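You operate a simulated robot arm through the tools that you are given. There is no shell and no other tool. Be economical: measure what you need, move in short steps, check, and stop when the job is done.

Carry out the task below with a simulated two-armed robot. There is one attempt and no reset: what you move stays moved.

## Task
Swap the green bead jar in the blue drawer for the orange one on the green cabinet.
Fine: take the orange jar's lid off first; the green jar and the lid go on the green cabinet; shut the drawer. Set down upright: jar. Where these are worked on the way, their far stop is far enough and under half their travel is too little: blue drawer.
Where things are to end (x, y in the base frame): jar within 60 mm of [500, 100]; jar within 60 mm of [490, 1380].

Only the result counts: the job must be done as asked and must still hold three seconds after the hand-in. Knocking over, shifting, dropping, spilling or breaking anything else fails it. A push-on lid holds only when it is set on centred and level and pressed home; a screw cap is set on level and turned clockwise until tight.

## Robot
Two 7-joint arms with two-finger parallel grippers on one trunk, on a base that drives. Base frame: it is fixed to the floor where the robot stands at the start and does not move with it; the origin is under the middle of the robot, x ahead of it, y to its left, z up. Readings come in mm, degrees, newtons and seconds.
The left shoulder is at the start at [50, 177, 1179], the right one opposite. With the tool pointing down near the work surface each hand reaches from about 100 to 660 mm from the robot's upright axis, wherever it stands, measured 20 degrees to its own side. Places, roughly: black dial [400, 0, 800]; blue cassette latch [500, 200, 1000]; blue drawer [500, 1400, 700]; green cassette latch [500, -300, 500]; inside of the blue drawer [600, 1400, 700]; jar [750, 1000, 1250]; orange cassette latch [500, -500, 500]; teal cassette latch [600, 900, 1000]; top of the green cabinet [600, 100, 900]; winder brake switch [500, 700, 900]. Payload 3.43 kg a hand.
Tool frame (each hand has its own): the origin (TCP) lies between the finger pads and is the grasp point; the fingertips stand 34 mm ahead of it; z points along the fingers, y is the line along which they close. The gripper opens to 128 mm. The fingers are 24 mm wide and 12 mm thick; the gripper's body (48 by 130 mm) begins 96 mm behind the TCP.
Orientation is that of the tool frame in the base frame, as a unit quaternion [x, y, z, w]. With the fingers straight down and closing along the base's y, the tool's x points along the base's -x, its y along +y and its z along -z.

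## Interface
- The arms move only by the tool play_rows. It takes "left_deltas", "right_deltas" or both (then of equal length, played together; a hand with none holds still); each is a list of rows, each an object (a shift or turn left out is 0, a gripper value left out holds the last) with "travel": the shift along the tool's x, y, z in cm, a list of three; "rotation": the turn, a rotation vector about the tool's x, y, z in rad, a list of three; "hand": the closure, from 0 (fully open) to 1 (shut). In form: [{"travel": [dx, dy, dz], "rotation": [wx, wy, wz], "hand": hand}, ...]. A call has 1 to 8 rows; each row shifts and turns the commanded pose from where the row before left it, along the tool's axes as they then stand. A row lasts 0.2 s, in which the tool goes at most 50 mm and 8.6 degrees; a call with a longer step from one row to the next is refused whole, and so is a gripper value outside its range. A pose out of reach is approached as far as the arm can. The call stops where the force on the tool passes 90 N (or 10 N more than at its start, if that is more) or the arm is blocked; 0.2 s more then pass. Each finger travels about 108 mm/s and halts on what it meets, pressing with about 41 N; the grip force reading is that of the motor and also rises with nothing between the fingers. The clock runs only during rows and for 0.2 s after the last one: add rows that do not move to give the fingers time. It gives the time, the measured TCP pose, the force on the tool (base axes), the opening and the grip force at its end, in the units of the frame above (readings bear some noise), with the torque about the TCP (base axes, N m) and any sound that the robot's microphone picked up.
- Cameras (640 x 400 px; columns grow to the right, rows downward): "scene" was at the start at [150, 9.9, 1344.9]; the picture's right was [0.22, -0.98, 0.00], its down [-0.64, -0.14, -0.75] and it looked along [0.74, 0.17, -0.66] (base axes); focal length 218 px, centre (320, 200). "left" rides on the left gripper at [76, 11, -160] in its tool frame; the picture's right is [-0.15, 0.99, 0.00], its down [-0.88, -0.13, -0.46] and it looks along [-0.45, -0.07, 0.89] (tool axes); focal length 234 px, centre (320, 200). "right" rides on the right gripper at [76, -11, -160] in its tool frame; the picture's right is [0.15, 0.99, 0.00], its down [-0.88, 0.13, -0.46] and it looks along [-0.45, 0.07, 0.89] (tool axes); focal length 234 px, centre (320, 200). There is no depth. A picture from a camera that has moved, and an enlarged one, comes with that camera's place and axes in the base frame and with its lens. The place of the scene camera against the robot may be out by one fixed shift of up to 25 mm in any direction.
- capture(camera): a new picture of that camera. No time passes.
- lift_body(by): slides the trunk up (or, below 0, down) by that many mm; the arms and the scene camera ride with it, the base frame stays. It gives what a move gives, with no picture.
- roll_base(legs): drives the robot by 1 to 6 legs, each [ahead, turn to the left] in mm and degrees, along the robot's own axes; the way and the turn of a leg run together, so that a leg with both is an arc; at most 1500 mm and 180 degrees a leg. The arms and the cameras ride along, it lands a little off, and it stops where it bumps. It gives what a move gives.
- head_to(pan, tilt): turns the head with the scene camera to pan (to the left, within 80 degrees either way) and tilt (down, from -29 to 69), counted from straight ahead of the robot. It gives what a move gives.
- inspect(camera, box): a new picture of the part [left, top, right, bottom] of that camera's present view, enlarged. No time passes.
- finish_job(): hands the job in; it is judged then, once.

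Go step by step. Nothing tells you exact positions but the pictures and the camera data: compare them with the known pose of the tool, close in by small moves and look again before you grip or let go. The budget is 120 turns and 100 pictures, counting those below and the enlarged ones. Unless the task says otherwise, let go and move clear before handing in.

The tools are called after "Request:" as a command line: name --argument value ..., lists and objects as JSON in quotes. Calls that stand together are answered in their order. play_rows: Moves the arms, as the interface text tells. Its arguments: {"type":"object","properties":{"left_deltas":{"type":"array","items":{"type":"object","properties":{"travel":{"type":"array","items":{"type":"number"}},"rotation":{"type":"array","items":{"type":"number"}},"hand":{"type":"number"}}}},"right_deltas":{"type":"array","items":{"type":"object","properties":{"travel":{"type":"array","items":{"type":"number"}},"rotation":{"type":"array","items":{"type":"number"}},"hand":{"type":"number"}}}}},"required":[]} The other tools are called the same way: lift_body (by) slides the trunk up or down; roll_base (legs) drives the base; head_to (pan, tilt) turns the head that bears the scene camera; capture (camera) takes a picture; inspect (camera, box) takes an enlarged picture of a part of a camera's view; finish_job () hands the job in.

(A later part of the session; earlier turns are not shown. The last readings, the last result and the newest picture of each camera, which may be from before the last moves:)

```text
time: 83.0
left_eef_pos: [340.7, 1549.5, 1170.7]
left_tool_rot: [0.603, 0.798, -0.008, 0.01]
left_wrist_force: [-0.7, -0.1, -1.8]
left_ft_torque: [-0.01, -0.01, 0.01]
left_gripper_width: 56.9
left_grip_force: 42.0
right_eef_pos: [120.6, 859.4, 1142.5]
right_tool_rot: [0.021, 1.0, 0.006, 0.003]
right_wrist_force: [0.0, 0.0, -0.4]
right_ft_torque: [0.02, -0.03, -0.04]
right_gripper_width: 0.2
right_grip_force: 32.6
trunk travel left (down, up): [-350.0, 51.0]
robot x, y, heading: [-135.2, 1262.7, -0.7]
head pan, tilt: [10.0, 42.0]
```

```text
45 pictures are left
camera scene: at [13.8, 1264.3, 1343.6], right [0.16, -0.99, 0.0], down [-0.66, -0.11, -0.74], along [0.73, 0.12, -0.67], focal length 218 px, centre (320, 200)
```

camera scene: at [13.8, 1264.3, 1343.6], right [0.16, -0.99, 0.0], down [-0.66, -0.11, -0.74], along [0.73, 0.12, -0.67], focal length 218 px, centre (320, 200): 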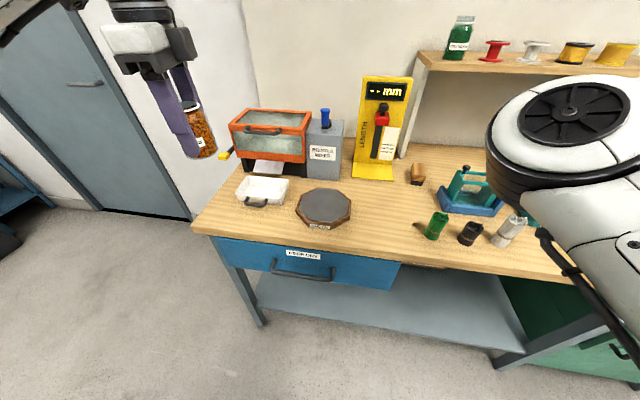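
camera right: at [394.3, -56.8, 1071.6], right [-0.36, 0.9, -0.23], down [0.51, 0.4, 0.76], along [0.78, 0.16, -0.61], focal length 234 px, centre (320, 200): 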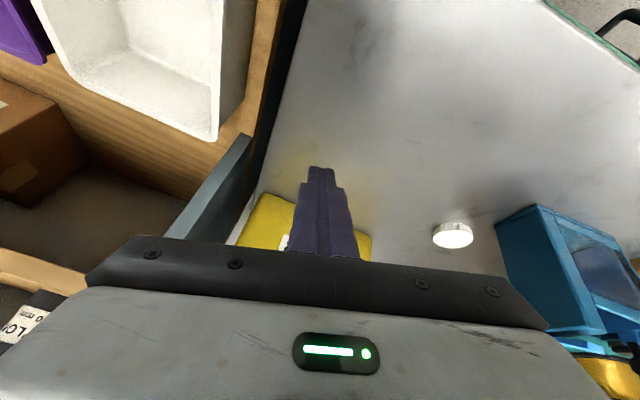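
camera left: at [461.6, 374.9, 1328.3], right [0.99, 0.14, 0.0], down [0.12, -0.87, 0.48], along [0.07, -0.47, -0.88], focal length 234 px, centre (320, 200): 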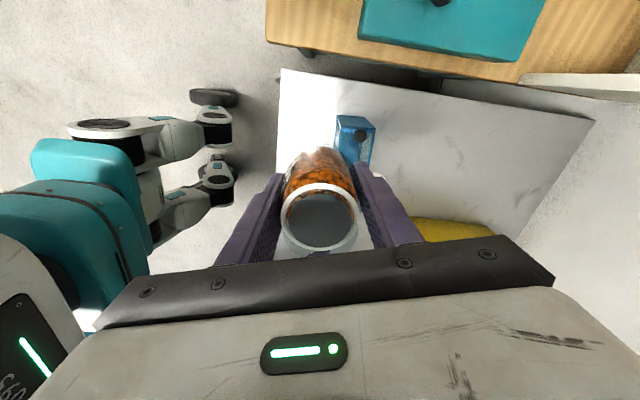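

The drawer has a bar handle under the front of the bench top. I'll set the orange jar temporarily on a free patch of the bench near [400, 1470]; first move above and look.

Request:
play_rows --left_deltas '[{"travel": [-3.07, 1.2, 0], "rotation": [-0.002, 0.027, 0]}, {"travel": [-3.07, 1.2, 0]}, {"travel": [-3.07, 1.2, 0]}, {"travel": [0, 0, 3]}, {"travel": [0, 0, 3]}, {"travel": [0, 0, 3]}, {}]'

Request:
capture --camera "left"

Request:
capture --camera "scene"

```text
time: 84.5
left_eef_pos: [400.9, 1472.3, 1081.6]
left_tool_rot: [0.603, 0.797, 0.001, -0.001]
left_wrist_force: [-0.2, -0.2, -1.4]
left_ft_torque: [-0.04, -0.02, -0.02]
left_gripper_width: 56.7
left_grip_force: 41.1
right_eef_pos: [118.9, 858.8, 1142.0]
right_tool_rot: [0.021, 1.0, 0.006, 0.004]
right_wrist_force: [0.2, -0.2, 0.4]
right_ft_torque: [-0.02, 0.0, 0.02]
right_gripper_width: 0.1
right_grip_force: 32.8
trunk travel left (down, up): [-350.0, 51.0]
robot x, y, heading: [-136.8, 1260.9, -0.7]
head pan, tilt: [10.0, 42.0]
```

```text
44 pictures are left
camera left: at [390.1, 1545.9, 1240.6], right [0.99, 0.13, 0.0], down [0.11, -0.88, 0.45], along [0.06, -0.45, -0.89], focal length 234 px, centre (320, 200)
```

left: 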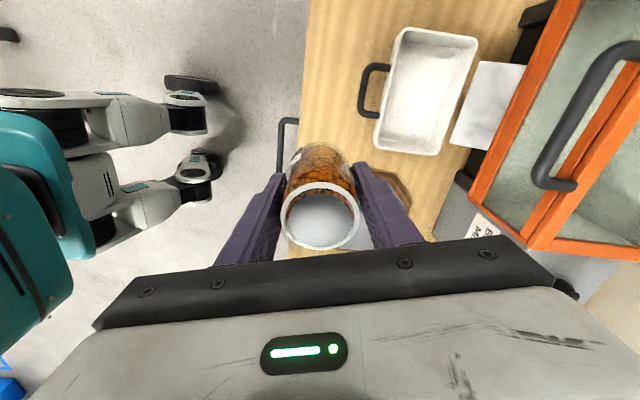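

```text
43 pictures are left
camera scene: at [13.7, 1264.0, 1343.6], right [0.16, -0.99, 0.0], down [-0.66, -0.11, -0.74], along [0.73, 0.12, -0.67], focal length 218 px, centre (320, 200)
```

scene: 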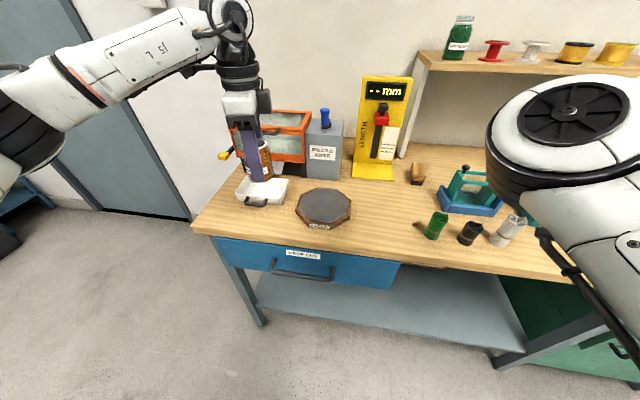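

The bench front edge is at x≈367 and the tray corner at about [485, 1473]; I'll set the jar at about [408, 1478]. Lower toward the bench.

Request:
play_rows --left_deltas '[{"travel": [0.4, 0.8, 2]}, {"travel": [0, 0, 3]}, {"travel": [0, 0, 3]}, {"travel": [0, 0, 3]}, {"travel": [0, 0, 2.5]}, {}]'

Request:
inspect --camera "scene" --box '[200, 120, 360, 250]'

```text
time: 86.0
left_eef_pos: [407.5, 1477.5, 947.2]
left_tool_rot: [0.603, 0.797, 0.001, 0.0]
left_wrist_force: [-0.1, 0.5, -1.6]
left_ft_torque: [0.0, -0.03, -0.01]
left_gripper_width: 57.1
left_grip_force: 40.9
right_eef_pos: [119.9, 858.9, 1141.6]
right_tool_rot: [0.021, 1.0, 0.006, 0.004]
right_wrist_force: [-0.2, 0.8, -0.1]
right_ft_torque: [0.0, 0.03, 0.01]
right_gripper_width: 0.0
right_grip_force: 32.9
trunk travel left (down, up): [-350.0, 51.0]
robot x, y, heading: [-139.2, 1258.9, -0.8]
head pan, tilt: [10.0, 42.0]
```

```text
3.08 times, centred on (280, 185) of scene
camera zoom: at [13.7, 1264.1, 1343.6], right [0.16, -0.99, 0.0], down [-0.66, -0.11, -0.74], along [0.73, 0.12, -0.67], focal length 670 px, centre (443, 246)
```

zoom: 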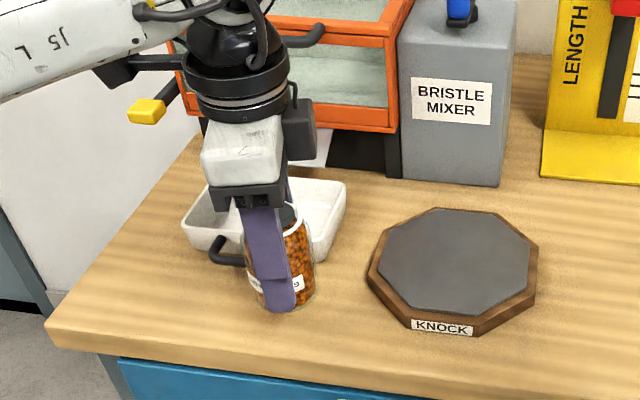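

Request:
play_rows --left_deltas '[{"travel": [0, 0, 0.8]}, {"travel": [0, 0, 0.7]}, {}]'

Request:
capture --camera "left"

Request:
play_rows --left_deltas '[{"travel": [0, 0, 0.4]}, {"travel": [0, 0, 0.4]}, {}]'

Request:
play_rows --left_deltas '[{"travel": [0, 0, 0.4]}, {"travel": [0, 0, 0.3]}, {}]'

```text
time: 86.8
left_eef_pos: [407.3, 1476.6, 932.0]
left_tool_rot: [0.603, 0.798, 0.0, 0.0]
left_wrist_force: [-1.0, -0.2, -1.9]
left_ft_torque: [0.0, 0.01, 0.02]
left_gripper_width: 56.7
left_grip_force: 40.9
right_eef_pos: [118.9, 859.9, 1140.9]
right_tool_rot: [0.021, 1.0, 0.006, 0.004]
right_wrist_force: [-0.1, -0.4, 1.0]
right_ft_torque: [0.02, 0.0, 0.01]
right_gripper_width: 0.0
right_grip_force: 32.6
trunk travel left (down, up): [-350.0, 51.0]
robot x, y, heading: [-138.0, 1257.6, -0.5]
head pan, tilt: [10.0, 42.0]
```

```text
41 pictures are left
camera left: at [398.1, 1551.7, 1090.7], right [0.99, 0.13, 0.0], down [0.11, -0.88, 0.45], along [0.06, -0.45, -0.89], focal length 234 px, centre (320, 200)
```

left: 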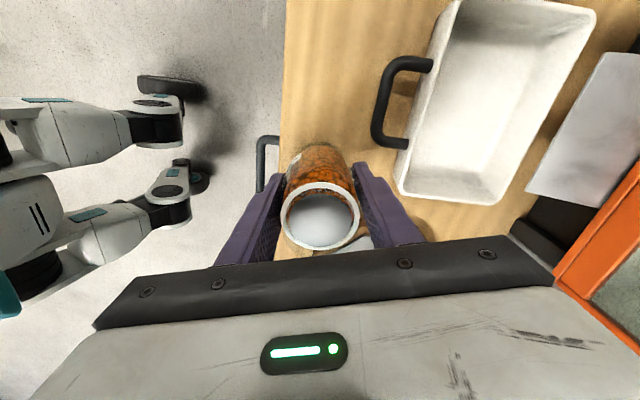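

```text
time: 87.5
left_eef_pos: [407.7, 1477.2, 923.3]
left_tool_rot: [0.603, 0.798, 0.0, -0.001]
left_wrist_force: [-0.7, -0.6, -1.8]
left_ft_torque: [-0.03, 0.01, 0.0]
left_gripper_width: 56.9
left_grip_force: 40.7
right_eef_pos: [118.9, 859.7, 1140.6]
right_tool_rot: [0.021, 1.0, 0.006, 0.004]
right_wrist_force: [-0.2, 0.2, -0.1]
right_ft_torque: [0.04, 0.0, 0.01]
right_gripper_width: 0.0
right_grip_force: 32.5
trunk travel left (down, up): [-350.0, 51.0]
robot x, y, heading: [-138.1, 1260.7, -1.0]
head pan, tilt: [10.0, 42.0]
```

```text
time: 88.3
left_eef_pos: [406.6, 1477.5, 915.8]
left_tool_rot: [0.604, 0.797, 0.0, -0.001]
left_wrist_force: [0.3, -0.6, -1.5]
left_ft_torque: [-0.01, 0.0, 0.0]
left_gripper_width: 57.0
left_grip_force: 40.6
right_eef_pos: [119.9, 859.7, 1142.1]
right_tool_rot: [0.021, 1.0, 0.006, 0.003]
right_wrist_force: [-0.1, -1.1, -0.4]
right_ft_torque: [0.01, -0.05, 0.0]
right_gripper_width: 0.3
right_grip_force: 32.9
trunk travel left (down, up): [-350.0, 51.0]
robot x, y, heading: [-137.5, 1257.6, -0.9]
head pan, tilt: [10.0, 42.0]
```

Request:
play_rows --left_deltas '[{"travel": [0, 0, 0.3]}, {"travel": [0, 0, 0.3]}, {}]'

Request:
play_rows --left_deltas '[{"travel": [0, 0, 0.3]}, {"travel": [0, 0, 0.2]}, {}]'

Request:
play_rows --left_deltas '[{"travel": [0, 0, 0.2]}, {"travel": [0, 0, 0.2]}, {}]'

```text
time: 89.2
left_eef_pos: [406.1, 1478.5, 909.7]
left_tool_rot: [0.603, 0.798, 0.0, -0.001]
left_wrist_force: [-1.2, -0.2, -1.7]
left_ft_torque: [0.01, 0.01, -0.01]
left_gripper_width: 56.7
left_grip_force: 41.1
right_eef_pos: [118.6, 860.2, 1141.9]
right_tool_rot: [0.022, 1.0, 0.006, 0.004]
right_wrist_force: [0.0, -0.5, 0.4]
right_ft_torque: [0.04, 0.0, 0.0]
right_gripper_width: 0.0
right_grip_force: 33.0
trunk travel left (down, up): [-350.0, 51.0]
robot x, y, heading: [-135.3, 1260.4, -0.9]
head pan, tilt: [10.0, 42.0]
```

```text
time: 90.0
left_eef_pos: [406.5, 1478.3, 910.0]
left_tool_rot: [0.603, 0.798, 0.002, 0.002]
left_wrist_force: [-3.1, 7.1, 22.9]
left_ft_torque: [-0.02, 0.58, -0.11]
left_gripper_width: 56.8
left_grip_force: 40.7
right_eef_pos: [116.4, 858.6, 1142.6]
right_tool_rot: [0.021, 1.0, 0.006, 0.004]
right_wrist_force: [0.3, 0.5, -0.2]
right_ft_torque: [0.03, 0.03, 0.0]
right_gripper_width: 0.2
right_grip_force: 33.0
trunk travel left (down, up): [-350.0, 51.0]
robot x, y, heading: [-138.6, 1262.7, -0.9]
head pan, tilt: [10.0, 42.0]
```

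```text
time: 90.8
left_eef_pos: [405.8, 1474.8, 906.9]
left_tool_rot: [0.603, 0.798, 0.002, 0.003]
left_wrist_force: [-2.8, 6.7, 33.5]
left_ft_torque: [-0.17, 0.75, -0.11]
left_gripper_width: 57.0
left_grip_force: 40.9
right_eef_pos: [116.6, 858.9, 1142.4]
right_tool_rot: [0.021, 1.0, 0.006, 0.005]
right_wrist_force: [0.1, 1.1, -0.6]
right_ft_torque: [0.01, 0.01, 0.0]
right_gripper_width: 0.0
right_grip_force: 33.1
trunk travel left (down, up): [-350.0, 51.0]
robot x, y, heading: [-133.7, 1261.9, -0.6]
head pan, tilt: [10.0, 42.0]
```

The jar stands on the bench. Relieve, open, and rise.

Request:
play_rows --left_deltas '[{"travel": [0, 0, -0.6]}, {}, {"hand": 0.4}, {}, {"travel": [0, 0, -2]}, {"travel": [0, 0, -3]}, {"travel": [0, 0, -3]}, {"travel": [0, 0, -4]}]'

Request:
capture --camera "left"

```text
time: 92.5
left_eef_pos: [406.3, 1478.3, 1027.4]
left_tool_rot: [0.604, 0.797, -0.001, -0.001]
left_wrist_force: [0.1, -0.1, 0.5]
left_ft_torque: [-0.07, 0.02, 0.04]
left_gripper_width: 76.8
left_grip_force: 0.1
right_eef_pos: [119.5, 858.2, 1140.9]
right_tool_rot: [0.021, 1.0, 0.006, 0.003]
right_wrist_force: [-0.8, 0.3, -0.8]
right_ft_torque: [0.0, 0.0, -0.01]
right_gripper_width: 0.0
right_grip_force: 32.9
trunk travel left (down, up): [-350.0, 51.0]
robot x, y, heading: [-134.9, 1263.3, -0.9]
head pan, tilt: [10.0, 42.0]
```

```text
40 pictures are left
camera left: at [397.2, 1552.4, 1186.6], right [0.99, 0.13, 0.0], down [0.12, -0.88, 0.45], along [0.06, -0.45, -0.89], focal length 234 px, centre (320, 200)
```

left: 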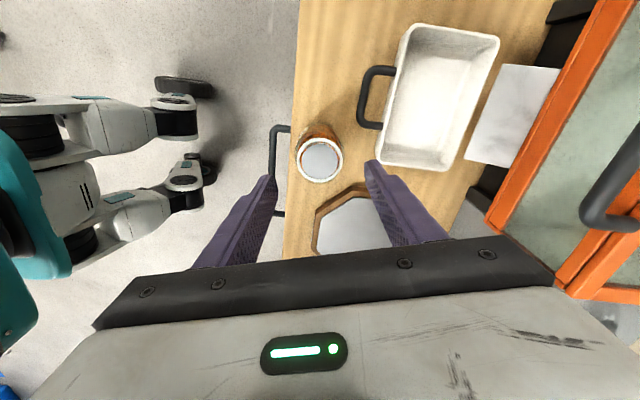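

The orange jar stands safely on the bench. Now I line the left hand up over the drawer handle (about x 330, y 1381, z 770), fingers closing along x.

Request:
play_rows --left_deltas '[{"rotation": [0, 0, 0.138], "hand": 0.68}, {"rotation": [0, 0, 0.138]}, {"travel": [-3.23, -2.53, 0]}, {"travel": [-3.23, -2.53, 0]}, {"travel": [-3.23, -2.53, 0]}, {"travel": [0, 0, 3]}, {"travel": [0, 0, 3]}, {}]'

Request:
capture --camera "left"

Request:
capture --camera "scene"

```text
time: 94.3
left_eef_pos: [332.5, 1380.1, 967.4]
left_tool_rot: [0.707, 0.707, -0.001, -0.001]
left_wrist_force: [0.6, 0.7, 0.2]
left_ft_torque: [-0.03, 0.02, 0.0]
left_gripper_width: 40.8
left_grip_force: 0.1
right_eef_pos: [119.7, 859.6, 1141.6]
right_tool_rot: [0.021, 1.0, 0.006, 0.003]
right_wrist_force: [-0.1, -1.5, -0.9]
right_ft_torque: [-0.02, 0.0, 0.0]
right_gripper_width: 0.0
right_grip_force: 32.9
trunk travel left (down, up): [-350.0, 51.0]
robot x, y, heading: [-139.3, 1260.9, -0.7]
head pan, tilt: [10.0, 42.0]
```

```text
39 pictures are left
camera left: at [343.5, 1455.4, 1126.8], right [0.99, -0.15, 0.0], down [-0.13, -0.88, 0.46], along [-0.07, -0.45, -0.89], focal length 234 px, centre (320, 200)
```

left: 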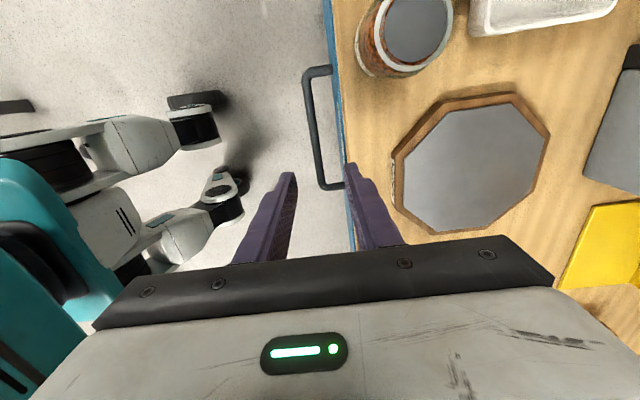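

```text
38 pictures are left
camera scene: at [13.6, 1264.1, 1343.6], right [0.16, -0.99, 0.0], down [-0.66, -0.11, -0.74], along [0.73, 0.12, -0.67], focal length 218 px, centre (320, 200)
```

scene: 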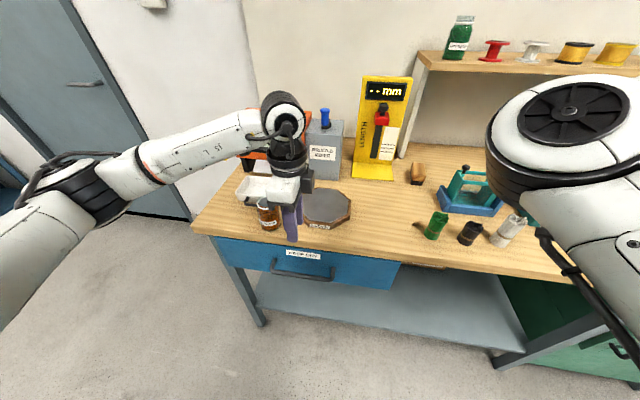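

The bar is at x≈328 with ~20 mm gap to the face. I set the finger spacing to ~28 mm and descend just above the bar.

Request:
play_rows --left_deltas '[{"travel": [0, -0.65, 3], "hand": 0.78}, {"travel": [0, 0, 3]}, {"travel": [0, 0, 3]}, {"travel": [0, 0, 3]}, {"travel": [0, 0, 2.8]}, {}]'

Request:
capture --camera "left"

Request:
inspect --camera "scene" --box '[220, 180, 380, 310]'

```text
time: 95.8
left_eef_pos: [325.6, 1379.2, 820.2]
left_tool_rot: [0.707, 0.707, -0.001, -0.001]
left_wrist_force: [-0.1, 0.6, 0.6]
left_ft_torque: [0.0, -0.01, 0.01]
left_gripper_width: 27.9
left_grip_force: 0.0
right_eef_pos: [117.7, 859.4, 1141.8]
right_tool_rot: [0.021, 1.0, 0.006, 0.004]
right_wrist_force: [-0.7, -0.1, 0.6]
right_ft_torque: [0.0, -0.01, 0.03]
right_gripper_width: 0.2
right_grip_force: 33.1
trunk travel left (down, up): [-350.0, 51.0]
robot x, y, heading: [-139.9, 1258.5, -1.1]
head pan, tilt: [10.0, 42.0]
```

```text
37 pictures are left
camera left: at [336.7, 1454.8, 979.2], right [0.99, -0.15, 0.0], down [-0.13, -0.88, 0.46], along [-0.07, -0.45, -0.89], focal length 234 px, centre (320, 200)
```

left: 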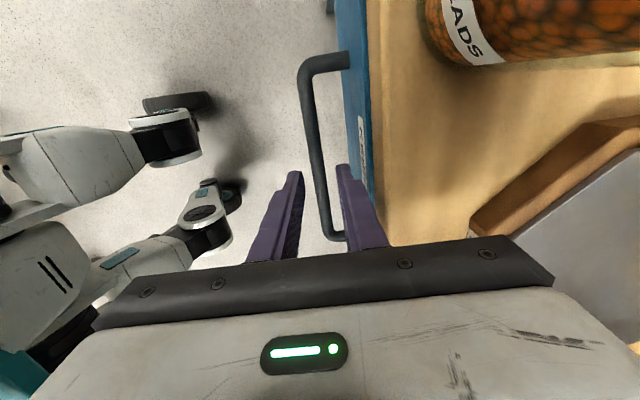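

```text
3.08 times, centred on (300, 245) of scene
camera zoom: at [13.6, 1264.1, 1343.6], right [0.16, -0.99, 0.0], down [-0.66, -0.11, -0.74], along [0.73, 0.12, -0.67], focal length 670 px, centre (382, 62)
```

zoom: 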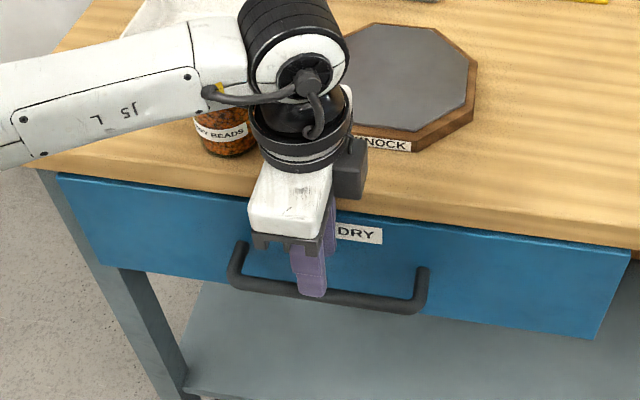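

The bar runs between the fingers. Descend 35 mm and grip it.

Request:
play_rows --left_deltas '[{"travel": [0, 0, 1]}, {"travel": [0, 0, 1]}, {"travel": [0, 0, 1]}, {"travel": [0, 0, 0.5]}, {"hand": 1.0}, {}, {}]'

Request:
capture --camera "left"

```text
time: 97.3
left_eef_pos: [324.1, 1379.5, 784.3]
left_tool_rot: [0.707, 0.707, 0.0, -0.001]
left_wrist_force: [-4.9, 1.1, -0.3]
left_ft_torque: [0.02, 0.16, 0.62]
left_gripper_width: 13.7
left_grip_force: 45.0
right_eef_pos: [118.7, 859.8, 1141.4]
right_tool_rot: [0.02, 1.0, 0.006, 0.004]
right_wrist_force: [0.2, 0.0, -1.0]
right_ft_torque: [0.04, 0.0, 0.0]
right_gripper_width: 0.0
right_grip_force: 33.0
trunk travel left (down, up): [-350.0, 51.0]
robot x, y, heading: [-139.4, 1263.2, -0.7]
head pan, tilt: [10.0, 42.0]
```

```text
35 pictures are left
camera left: at [335.2, 1455.2, 943.9], right [0.99, -0.15, 0.0], down [-0.13, -0.88, 0.45], along [-0.07, -0.45, -0.89], focal length 234 px, centre (320, 200)
```

left: 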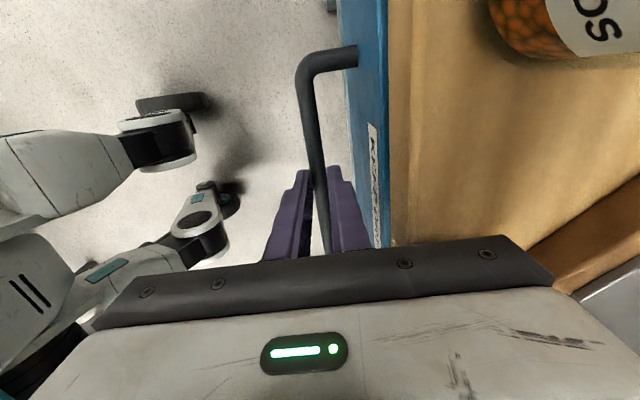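

Handle gripped. Pull the drawer toward the robot gently.

Request:
play_rows --left_deltas '[{"travel": [0, -1, 0]}, {"travel": [0, -2, 0]}, {"travel": [0, -2.5, 0]}, {"travel": [0, -2.5, 0]}, {"travel": [0, -2.5, 0]}, {"travel": [0, -2.5, 0]}, {"travel": [0, -2, 0]}, {}]'

Request:
capture --camera "scene"

```text
time: 99.2
left_eef_pos: [173.0, 1381.1, 784.4]
left_tool_rot: [0.707, 0.707, 0.001, 0.0]
left_wrist_force: [-1.0, -3.0, 5.9]
left_ft_torque: [0.13, 0.14, 0.56]
left_gripper_width: 13.6
left_grip_force: 45.4
right_eef_pos: [120.4, 859.5, 1141.8]
right_tool_rot: [0.021, 1.0, 0.007, 0.004]
right_wrist_force: [0.9, -0.4, -0.3]
right_ft_torque: [-0.03, 0.0, 0.01]
right_gripper_width: 0.1
right_grip_force: 33.4
trunk travel left (down, up): [-350.0, 51.0]
robot x, y, heading: [-137.0, 1258.2, -0.6]
head pan, tilt: [10.0, 42.0]
```

```text
34 pictures are left
camera scene: at [13.4, 1263.8, 1343.8], right [0.16, -0.99, 0.0], down [-0.66, -0.11, -0.74], along [0.73, 0.12, -0.67], focal length 218 px, centre (320, 200)
```

scene: 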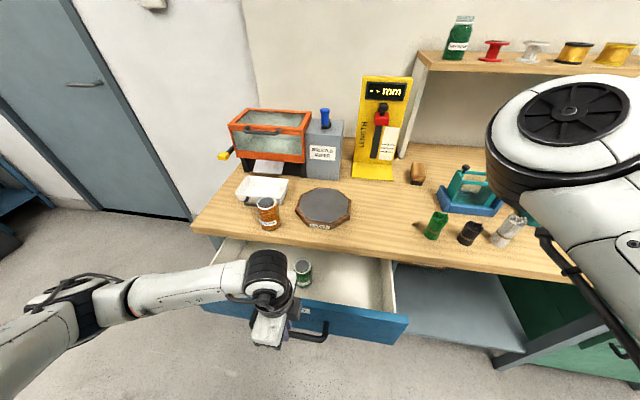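

The green jar appears inside. I pull another ~110 mm for access.

Request:
play_rows --left_deltas '[{"travel": [0, -2, 0]}, {"travel": [0, -2.5, 0]}, {"travel": [0, -2.5, 0]}, {"travel": [0, -2, 0]}, {"travel": [0, -2, 0]}, {}]'

Request:
capture --camera "scene"

```text
time: 100.5
left_eef_pos: [63.5, 1380.8, 785.4]
left_tool_rot: [0.707, 0.707, -0.002, -0.002]
left_wrist_force: [-1.7, -5.4, -1.7]
left_ft_torque: [0.16, 0.19, 0.59]
left_gripper_width: 13.6
left_grip_force: 44.7
right_eef_pos: [119.1, 859.1, 1141.1]
right_tool_rot: [0.021, 1.0, 0.006, 0.003]
right_wrist_force: [0.7, -0.3, -0.7]
right_ft_torque: [-0.01, 0.0, 0.0]
right_gripper_width: 0.1
right_grip_force: 33.4
trunk travel left (down, up): [-350.0, 51.0]
robot x, y, heading: [-136.6, 1263.9, -0.8]
head pan, tilt: [10.0, 42.0]
```

```text
33 pictures are left
camera scene: at [13.8, 1263.7, 1343.5], right [0.16, -0.99, 0.0], down [-0.66, -0.11, -0.74], along [0.73, 0.12, -0.67], focal length 218 px, centre (320, 200)
```

scene: 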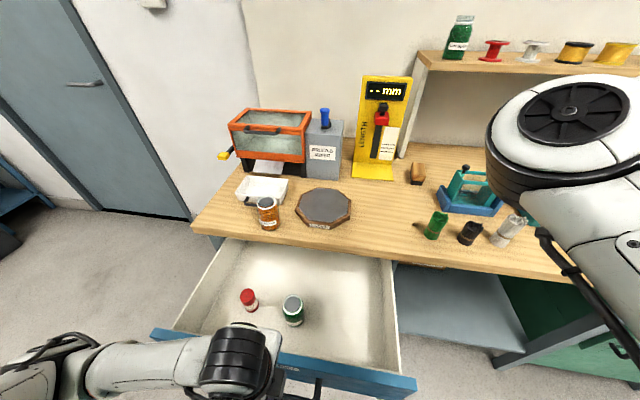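

The drawer is open ~260 mm with the green jar and a small red item inside. I release the handle and hover over the green jar.

Request:
play_rows --left_deltas '[{"hand": 0.78}, {}, {"travel": [0, 0, -2]}, {"travel": [0, 0, -4]}, {"travel": [0, 0, -4]}, {"travel": [0, 0, -4]}, {"travel": [0, 0, -4]}, {}]'

Request:
play_rows --left_deltas '[{"travel": [0, 3.5, 0], "hand": 0.35}, {"travel": [0, 3.5, 0]}, {"travel": [0, 3.5, 0]}, {"travel": [0, 3.5, 0]}, {"travel": [0, 2.5, 0]}, {}]'

Request:
capture --camera "left"

```text
time: 102.3
left_eef_pos: [128.7, 1429.6, 886.8]
left_tool_rot: [0.709, 0.706, -0.002, 0.001]
left_wrist_force: [-0.7, -0.4, -0.3]
left_ft_torque: [0.0, 0.0, -0.03]
left_gripper_width: 28.2
left_grip_force: 0.0
left hand out of reach, approached as far as the arm can: row 4, 5, 6, 7
right_eef_pos: [118.8, 859.3, 1141.9]
right_tool_rot: [0.021, 1.0, 0.006, 0.005]
right_wrist_force: [0.0, -0.2, -0.9]
right_ft_torque: [0.02, -0.01, 0.01]
right_gripper_width: 0.2
right_grip_force: 33.3
trunk travel left (down, up): [-350.0, 51.0]
robot x, y, heading: [-137.2, 1257.8, -0.9]
head pan, tilt: [10.0, 42.0]
```

```text
time: 103.8
left_eef_pos: [293.1, 1429.1, 884.9]
left_tool_rot: [0.708, 0.706, 0.0, -0.001]
left_wrist_force: [-0.3, 0.3, -0.7]
left_ft_torque: [0.01, -0.03, -0.01]
left_gripper_width: 83.2
left_grip_force: 0.0
right_eef_pos: [119.6, 860.1, 1140.8]
right_tool_rot: [0.021, 1.0, 0.006, 0.004]
right_wrist_force: [0.0, 0.2, -0.5]
right_ft_torque: [0.0, 0.0, -0.04]
right_gripper_width: 0.0
right_grip_force: 32.5
trunk travel left (down, up): [-350.0, 51.0]
robot x, y, heading: [-137.1, 1261.4, -0.9]
head pan, tilt: [10.0, 42.0]
```

```text
32 pictures are left
camera left: at [304.7, 1503.6, 1045.1], right [0.99, -0.15, 0.0], down [-0.13, -0.88, 0.45], along [-0.07, -0.45, -0.89], focal length 234 px, centre (320, 200)
```

left: 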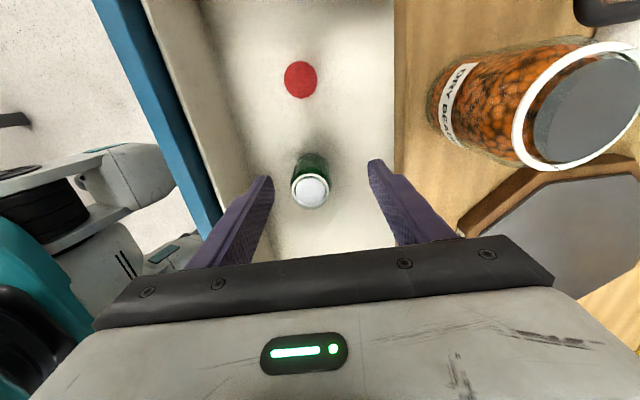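

The green jar's top is near [274, 1381]. I move over it and lower part-way to verify.

Request:
play_rows --left_deltas '[{"travel": [-2.4, -0.95, 0]}, {"travel": [-2.4, -0.95, 0]}, {"travel": [0, 0, 2]}, {"travel": [0, 0, 2]}, {}]'

Request:
capture --camera "left"

```text
time: 105.0
left_eef_pos: [273.6, 1379.3, 843.4]
left_tool_rot: [0.707, 0.707, 0.0, -0.001]
left_wrist_force: [-0.6, -0.3, 0.9]
left_ft_torque: [0.01, 0.01, 0.03]
left_gripper_width: 83.2
left_grip_force: 0.0
right_eef_pos: [119.6, 859.0, 1142.6]
right_tool_rot: [0.021, 1.0, 0.007, 0.003]
right_wrist_force: [-0.6, 0.2, -0.5]
right_ft_torque: [-0.03, 0.02, -0.01]
right_gripper_width: 0.0
right_grip_force: 32.8
trunk travel left (down, up): [-350.0, 51.0]
robot x, y, heading: [-133.7, 1259.3, -0.8]
head pan, tilt: [10.0, 42.0]
```

```text
31 pictures are left
camera left: at [284.9, 1454.9, 1003.4], right [0.99, -0.15, 0.0], down [-0.13, -0.88, 0.45], along [-0.07, -0.45, -0.89], focal length 234 px, centre (320, 200)
```

left: 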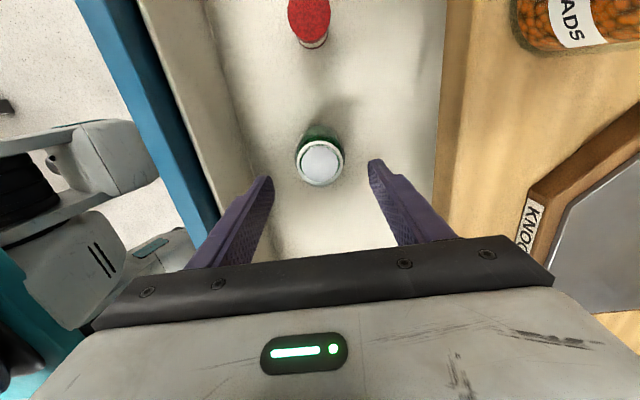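

Aligned (jar at about [273, 1383]). Descend around its body.

Request:
play_rows --left_deltas '[{"travel": [0.4, 0, 2.5]}, {"travel": [0, 0, 2.5]}, {"travel": [0, 0, 2.5]}, {"travel": [0, 0, 1.5]}, {}]'

Request:
capture --camera "left"

Request:
inspect --camera "scene" --box '[200, 230, 400, 380]'

```text
time: 106.2
left_eef_pos: [274.0, 1385.8, 755.2]
left_tool_rot: [0.707, 0.707, -0.001, -0.001]
left_wrist_force: [-0.3, 0.3, 0.0]
left_ft_torque: [0.0, -0.02, 0.02]
left_gripper_width: 83.5
left_grip_force: 0.1
right_eef_pos: [119.7, 858.4, 1142.5]
right_tool_rot: [0.022, 1.0, 0.007, 0.003]
right_wrist_force: [0.7, -0.1, -0.2]
right_ft_torque: [0.03, 0.0, 0.0]
right_gripper_width: 0.2
right_grip_force: 32.8
trunk travel left (down, up): [-350.0, 51.0]
robot x, y, heading: [-137.3, 1258.5, -0.5]
head pan, tilt: [10.0, 42.0]
```

```text
30 pictures are left
camera left: at [285.2, 1459.7, 914.5], right [0.99, -0.15, 0.0], down [-0.13, -0.88, 0.45], along [-0.07, -0.45, -0.89], focal length 234 px, centre (320, 200)
```

left: 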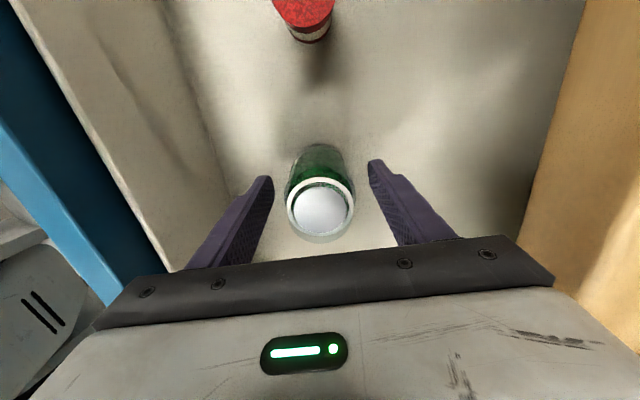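

```text
2.67 times, centred on (300, 305) of scene
camera zoom: at [13.7, 1264.1, 1343.6], right [0.16, -0.99, 0.0], down [-0.66, -0.11, -0.74], along [0.73, 0.12, -0.67], focal length 581 px, centre (373, -80)
```

zoom: 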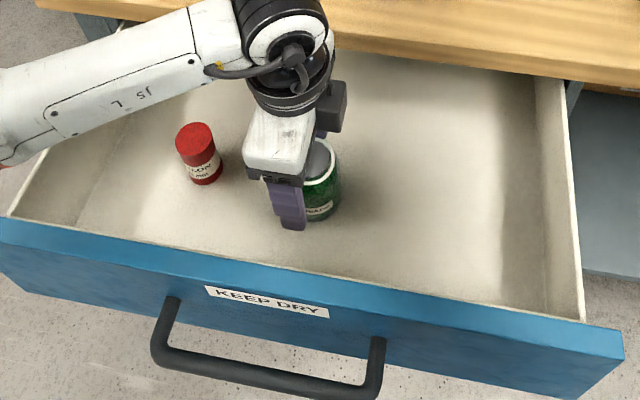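

Good. Lower 8 mm, close, then lift carefully.

Request:
play_rows --left_deltas '[{"travel": [0, 0, 0.8]}, {"hand": 1.0}, {}, {}, {"travel": [0, 0, -1.5]}, {"travel": [0, 0, -2.5]}, {"travel": [0, 0, -3]}, {}]'

Request:
capture --camera "left"

```text
time: 108.0
left_eef_pos: [273.7, 1383.8, 816.7]
left_tool_rot: [0.707, 0.707, -0.001, -0.001]
left_wrist_force: [0.0, 0.7, -1.2]
left_ft_torque: [0.05, 0.02, -0.01]
left_gripper_width: 55.9
left_grip_force: 41.0
right_eef_pos: [119.2, 859.0, 1141.8]
right_tool_rot: [0.02, 1.0, 0.006, 0.003]
right_wrist_force: [0.1, 0.0, -0.2]
right_ft_torque: [-0.01, 0.0, 0.03]
right_gripper_width: 0.2
right_grip_force: 32.7
trunk travel left (down, up): [-350.0, 51.0]
robot x, y, heading: [-137.9, 1261.2, -0.6]
head pan, tilt: [10.0, 42.0]
```

```text
28 pictures are left
camera left: at [285.4, 1458.3, 976.8], right [0.99, -0.15, 0.0], down [-0.13, -0.88, 0.45], along [-0.07, -0.45, -0.89], focal length 234 px, centre (320, 200)
```

left: 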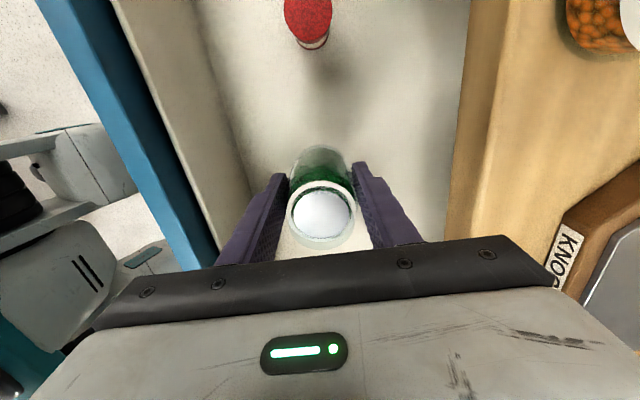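

Green jar is held, upright. I lift it high, then drive back to the cabinet.

Request:
play_rows --left_deltas '[{"travel": [0, 0, -3.5]}, {"travel": [0, 0, -4]}, {"travel": [0, 0, -4]}, {"travel": [0, 0, -4]}, {"travel": [0, 0, -4]}, {"travel": [0, 0, -4]}, {"travel": [0, 0, -4]}, {}]'

```text
time: 109.8
left_eef_pos: [274.1, 1385.0, 1091.8]
left_tool_rot: [0.707, 0.707, -0.001, -0.001]
left_wrist_force: [-0.4, 0.9, -1.8]
left_ft_torque: [0.03, 0.01, 0.01]
left_gripper_width: 55.7
left_grip_force: 41.3
right_eef_pos: [119.7, 858.6, 1141.4]
right_tool_rot: [0.02, 1.0, 0.006, 0.003]
right_wrist_force: [-0.5, 0.4, 0.3]
right_ft_torque: [-0.02, -0.03, 0.01]
right_gripper_width: 0.2
right_grip_force: 33.3
trunk travel left (down, up): [-350.0, 51.0]
robot x, y, heading: [-135.1, 1263.3, -0.7]
head pan, tilt: [10.0, 42.0]
```

Request:
roll_base --legs '[[-150, 0], [0, -89.3], [1262, 0], [0, 90]]'

Request:
head_to --pan 10 --tilt 45

Request:
capture --camera "scene"

```text
time: 124.8
left_eef_pos: [94.4, 93.9, 1093.7]
left_tool_rot: [0.72, 0.694, -0.001, -0.001]
left_wrist_force: [0.4, -0.8, -2.0]
left_ft_torque: [0.01, 0.01, 0.0]
left_gripper_width: 55.7
left_grip_force: 40.7
right_eef_pos: [-78.5, -426.4, 1140.8]
right_tool_rot: [0.039, 0.999, 0.006, 0.003]
right_wrist_force: [0.1, -0.5, -0.4]
right_ft_torque: [0.03, -0.02, -0.02]
right_gripper_width: 0.3
right_grip_force: 33.0
trunk travel left (down, up): [-350.0, 51.0]
robot x, y, heading: [-319.3, -13.2, -3.1]
head pan, tilt: [10.0, 42.0]
```

```text
time: 125.4
left_eef_pos: [95.3, 94.3, 1092.5]
left_tool_rot: [0.72, 0.693, 0.0, -0.001]
left_wrist_force: [-0.8, -0.5, -1.1]
left_ft_torque: [0.01, 0.0, -0.03]
left_gripper_width: 55.7
left_grip_force: 40.5
right_eef_pos: [-80.0, -425.5, 1141.3]
right_tool_rot: [0.04, 0.999, 0.006, 0.004]
right_wrist_force: [0.3, 0.4, 0.1]
right_ft_torque: [0.0, -0.02, -0.02]
right_gripper_width: 0.1
right_grip_force: 32.9
trunk travel left (down, up): [-350.0, 51.0]
robot x, y, heading: [-321.6, -17.7, -3.0]
head pan, tilt: [10.0, 45.0]
```

```text
27 pictures are left
camera scene: at [-171.3, -16.9, 1339.3], right [0.12, -0.99, 0.0], down [-0.7, -0.09, -0.71], along [0.7, 0.09, -0.71], focal length 218 px, centre (320, 200)
```

scene: 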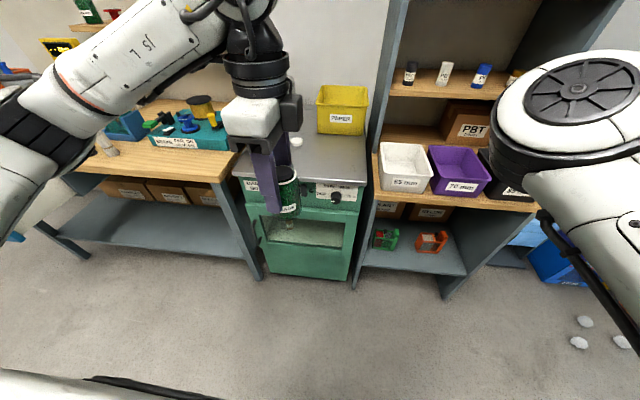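

I square up and drive ahead to the cabinet.

Request:
roll_base --legs '[[0, 3], [320, 0]]'

Request:
capture --camera "left"

```text
time: 127.9
left_eef_pos: [404.4, 116.4, 1092.8]
left_tool_rot: [0.702, 0.713, 0.0, -0.001]
left_wrist_force: [1.0, -0.5, -2.2]
left_ft_torque: [-0.01, 0.05, 0.0]
left_gripper_width: 55.8
left_grip_force: 40.8
right_eef_pos: [259.4, -411.7, 1141.3]
right_tool_rot: [0.012, 1.0, 0.007, 0.003]
right_wrist_force: [-0.2, 0.0, 0.5]
right_ft_torque: [0.0, 0.01, -0.02]
right_gripper_width: 0.0
right_grip_force: 33.4
trunk travel left (down, up): [-350.0, 51.0]
robot x, y, heading: [-5.4, -14.6, 0.4]
head pan, tilt: [10.0, 45.0]
```

```text
26 pictures are left
camera left: at [415.4, 191.0, 1251.8], right [0.99, -0.13, 0.0], down [-0.12, -0.88, 0.46], along [-0.06, -0.45, -0.89], focal length 234 px, centre (320, 200)
```

left: 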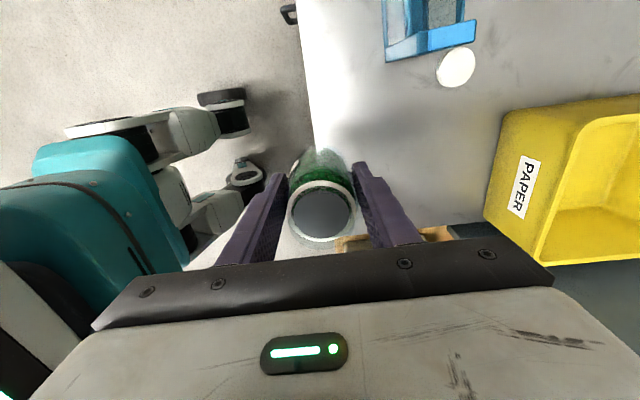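

I move over [502, 98] and lower toward the cabinet top.

Request:
play_rows --left_deltas '[{"travel": [-0.65, 3.25, 0]}, {"travel": [-0.65, 3.25, 0]}, {"travel": [-0.65, 3.25, 0]}, {"travel": [0, 0, 4]}, {"travel": [0, 0, 4]}, {"travel": [0, 0, 4]}, {"travel": [0, 0, 3]}, {}]'

Request:
play_rows --left_deltas '[{"travel": [0, 0, 1.0]}, {"travel": [0, 0, 1.0]}, {}]'

Request:
inspect --camera "scene" --box '[220, 130, 400, 265]'

```text
time: 129.7
left_eef_pos: [504.5, 100.8, 942.7]
left_tool_rot: [0.702, 0.713, 0.0, -0.001]
left_wrist_force: [-0.2, -0.1, -2.3]
left_ft_torque: [0.03, -0.03, -0.06]
left_gripper_width: 55.8
left_grip_force: 41.1
right_eef_pos: [258.2, -410.6, 1142.2]
right_tool_rot: [0.013, 1.0, 0.005, 0.003]
right_wrist_force: [0.4, -0.3, 0.4]
right_ft_torque: [0.02, -0.01, -0.01]
right_gripper_width: 0.1
right_grip_force: 32.7
trunk travel left (down, up): [-350.0, 51.0]
robot x, y, heading: [-4.6, -12.6, 0.2]
head pan, tilt: [10.0, 45.0]
```

```text
time: 130.5
left_eef_pos: [500.9, 99.1, 926.5]
left_tool_rot: [0.701, 0.713, 0.002, 0.002]
left_wrist_force: [-1.4, 4.5, 26.2]
left_ft_torque: [0.34, 0.56, -0.08]
left_gripper_width: 56.0
left_grip_force: 40.7
right_eef_pos: [256.2, -410.7, 1143.2]
right_tool_rot: [0.013, 1.0, 0.006, 0.005]
right_wrist_force: [-0.4, -0.3, 0.8]
right_ft_torque: [0.0, 0.01, -0.01]
right_gripper_width: 0.0
right_grip_force: 33.3
trunk travel left (down, up): [-350.0, 51.0]
robot x, y, heading: [-2.7, -14.3, -0.0]
head pan, tilt: [10.0, 45.0]
```

```text
2.96 times, centred on (310, 198) of scene
camera zoom: at [141.9, -8.2, 1340.1], right [0.18, -0.98, 0.0], down [-0.69, -0.12, -0.71], along [0.7, 0.12, -0.71], focal length 645 px, centre (350, 207)
```

zoom: 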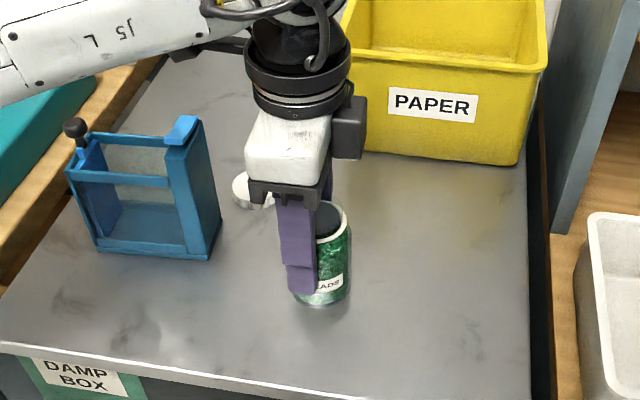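

The jar is standing on the cabinet top at about [501, 99]. Relieve, open, rise.

Request:
play_rows --left_deltas '[{"travel": [0, 0, -0.4]}, {}, {"hand": 0.4}, {}, {"travel": [0, 0, -2]}, {"travel": [0, 0, -3]}, {"travel": [0, 0, -4]}, {"travel": [0, 0, -4]}]'

Request:
play_rows --left_deltas '[{"travel": [0, -4, -3]}, {"travel": [0, -4, -3]}, {}]'

Request:
capture --camera "scene"

```text
time: 132.3
left_eef_pos: [501.9, 99.1, 1057.0]
left_tool_rot: [0.701, 0.713, 0.0, -0.001]
left_wrist_force: [-0.4, 0.9, -0.1]
left_ft_torque: [0.01, 0.01, 0.0]
left_gripper_width: 76.8
left_grip_force: 0.0
right_eef_pos: [259.1, -411.8, 1142.1]
right_tool_rot: [0.012, 1.0, 0.006, 0.003]
right_wrist_force: [1.3, 0.1, -0.5]
right_ft_torque: [-0.01, -0.03, -0.02]
right_gripper_width: 0.0
right_grip_force: 33.4
trunk travel left (down, up): [-350.0, 51.0]
robot x, y, heading: [-2.5, -13.9, -0.1]
head pan, tilt: [10.0, 45.0]
```

```text
time: 133.1
left_eef_pos: [420.7, 98.2, 1116.4]
left_tool_rot: [0.701, 0.713, 0.0, -0.001]
left_wrist_force: [0.2, 0.3, -0.4]
left_ft_torque: [-0.02, 0.0, -0.01]
left_gripper_width: 76.8
left_grip_force: 0.0
right_eef_pos: [258.7, -411.2, 1141.5]
right_tool_rot: [0.013, 1.0, 0.006, 0.004]
right_wrist_force: [0.1, 1.2, 0.2]
right_ft_torque: [0.01, -0.01, -0.01]
right_gripper_width: 0.2
right_grip_force: 33.3
trunk travel left (down, up): [-350.0, 51.0]
robot x, y, heading: [-5.2, -13.1, 0.2]
head pan, tilt: [10.0, 45.0]
```

```text
24 pictures are left
camera scene: at [144.5, -8.2, 1339.2], right [0.18, -0.98, 0.0], down [-0.7, -0.12, -0.71], along [0.7, 0.12, -0.71], focal length 218 px, centre (320, 200)
```

scene: 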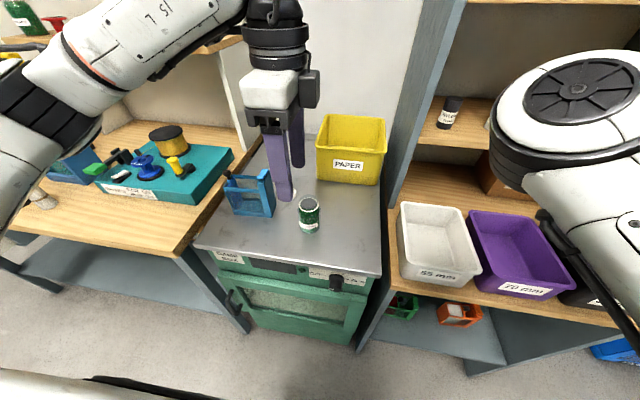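

The green jar stands at its spot. Now back to the drawer the way I came.

Request:
roll_base --legs '[[-285, 0], [0, 90], [1276, 0], [0, -90]]'

```text
time: 148.7
left_eef_pos: [157.7, 1352.2, 1115.1]
left_tool_rot: [0.712, 0.702, 0.0, -0.001]
left_wrist_force: [0.2, -0.2, -0.3]
left_ft_torque: [-0.01, -0.01, 0.01]
left_gripper_width: 76.7
left_grip_force: 0.1
right_eef_pos: [-20.8, 849.6, 1142.9]
right_tool_rot: [0.028, 1.0, 0.006, 0.003]
right_wrist_force: [0.6, -1.3, 0.1]
right_ft_torque: [-0.02, 0.0, 0.02]
right_gripper_width: 0.0
right_grip_force: 32.6
trunk travel left (down, up): [-350.0, 51.0]
robot x, y, heading: [-273.4, 1251.9, -1.5]
head pan, tilt: [10.0, 45.0]
```

Request:
roll_base --legs '[[0, 1.5], [140, 0]]'

Request:
capture --camera "scene"

```text
time: 150.4
left_eef_pos: [289.7, 1364.9, 1115.5]
left_tool_rot: [0.701, 0.713, 0.0, -0.002]
left_wrist_force: [-0.6, -0.8, -0.3]
left_ft_torque: [0.01, 0.03, -0.03]
left_gripper_width: 76.8
left_grip_force: 0.1
right_eef_pos: [126.6, 856.6, 1141.3]
right_tool_rot: [0.013, 1.0, 0.006, 0.004]
right_wrist_force: [0.0, 0.3, 0.0]
right_ft_torque: [0.01, 0.02, 0.04]
right_gripper_width: 0.1
right_grip_force: 33.0
trunk travel left (down, up): [-350.0, 51.0]
robot x, y, heading: [-134.0, 1253.1, 0.2]
head pan, tilt: [10.0, 45.0]
```

```text
23 pictures are left
camera scene: at [13.0, 1259.9, 1339.1], right [0.18, -0.98, 0.0], down [-0.7, -0.12, -0.71], along [0.7, 0.12, -0.71], focal length 218 px, centre (320, 200)
```

scene: 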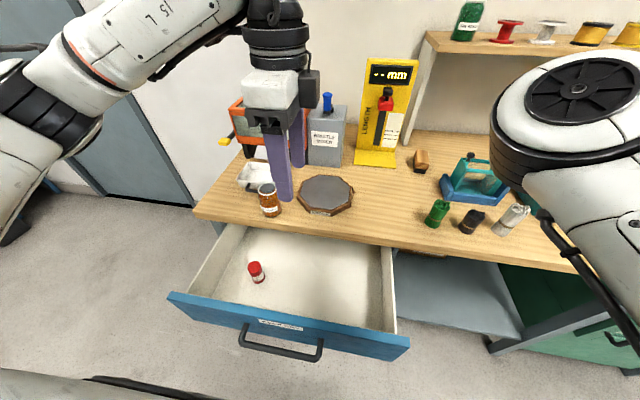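

The robot is back; orange jar on the bench, drawer open. Left hand goes over the orange jar at [407, 1478].

Request:
play_rows --left_deltas '[{"travel": [2.78, 2.97, 0]}, {"travel": [2.78, 2.97, 0]}, {"travel": [2.78, 2.97, 0]}, {"travel": [2.78, 2.97, 0]}, {"travel": [0, 0, 4]}, {"travel": [0, 0, 4]}, {}]'

Request:
capture --camera "left"

```text
time: 152.0
left_eef_pos: [405.7, 1477.7, 1037.3]
left_tool_rot: [0.702, 0.712, 0.0, 0.0]
left_wrist_force: [-0.3, -0.5, 0.3]
left_ft_torque: [-0.02, 0.01, 0.0]
left_gripper_width: 76.9
left_grip_force: 0.1
right_eef_pos: [126.4, 856.6, 1141.6]
right_tool_rot: [0.014, 1.0, 0.007, 0.004]
right_wrist_force: [-0.3, 0.9, 0.4]
right_ft_torque: [0.0, -0.01, -0.01]
right_gripper_width: 0.0
right_grip_force: 32.7
trunk travel left (down, up): [-350.0, 51.0]
robot x, y, heading: [-137.9, 1254.2, 0.2]
head pan, tilt: [10.0, 45.0]
```

```text
22 pictures are left
camera left: at [415.1, 1552.5, 1197.1], right [0.99, -0.13, 0.0], down [-0.12, -0.88, 0.45], along [-0.06, -0.45, -0.89], focal length 234 px, centre (320, 200)
```

left: 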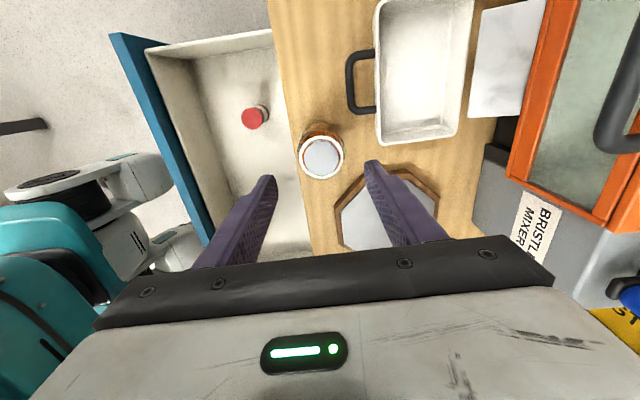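

Aligned. Descend and grip the orange jar.

Request:
play_rows --left_deltas '[{"travel": [0, 0, 3.5]}, {"travel": [0, 0, 3.5]}, {"travel": [0, 0, 3]}, {"travel": [0, 0, 2.2]}, {}, {"hand": 1.0}, {}, {}]'

Request:
play_rows --left_deltas '[{"travel": [0, 0, -1.5]}, {"travel": [0, 0, -3]}, {"travel": [0, 0, -3.5]}, {"travel": [0, 0, -3.5]}, {}]'

Request:
capture --camera "scene"

```text
time: 153.8
left_eef_pos: [405.0, 1478.1, 914.4]
left_tool_rot: [0.702, 0.713, 0.0, -0.001]
left_wrist_force: [-0.3, 0.1, -0.4]
left_ft_torque: [-0.04, -0.02, 0.0]
left_gripper_width: 56.0
left_grip_force: 41.5
right_eef_pos: [126.6, 856.6, 1140.5]
right_tool_rot: [0.014, 1.0, 0.007, 0.003]
right_wrist_force: [0.7, 0.1, 0.0]
right_ft_torque: [0.01, -0.01, 0.02]
right_gripper_width: 0.0
right_grip_force: 32.9
trunk travel left (down, up): [-350.0, 51.0]
robot x, y, heading: [-133.9, 1256.5, 0.1]
head pan, tilt: [10.0, 45.0]
```

```text
time: 155.0
left_eef_pos: [405.4, 1479.6, 1029.9]
left_tool_rot: [0.701, 0.713, 0.0, -0.001]
left_wrist_force: [0.0, 0.3, -2.0]
left_ft_torque: [-0.02, -0.06, 0.0]
left_gripper_width: 56.3
left_grip_force: 40.8
right_eef_pos: [127.1, 855.8, 1141.3]
right_tool_rot: [0.014, 1.0, 0.006, 0.004]
right_wrist_force: [0.0, 0.2, 0.0]
right_ft_torque: [0.0, 0.01, 0.0]
right_gripper_width: 0.0
right_grip_force: 33.0
trunk travel left (down, up): [-350.0, 51.0]
robot x, y, heading: [-136.3, 1252.3, -0.0]
head pan, tilt: [10.0, 45.0]
```

```text
21 pictures are left
camera scene: at [12.4, 1260.0, 1339.2], right [0.18, -0.98, 0.0], down [-0.7, -0.12, -0.71], along [0.7, 0.12, -0.71], focal length 218 px, centre (320, 200)
```

scene: 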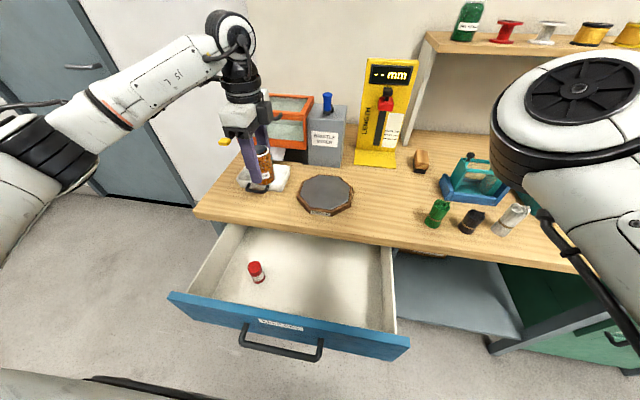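

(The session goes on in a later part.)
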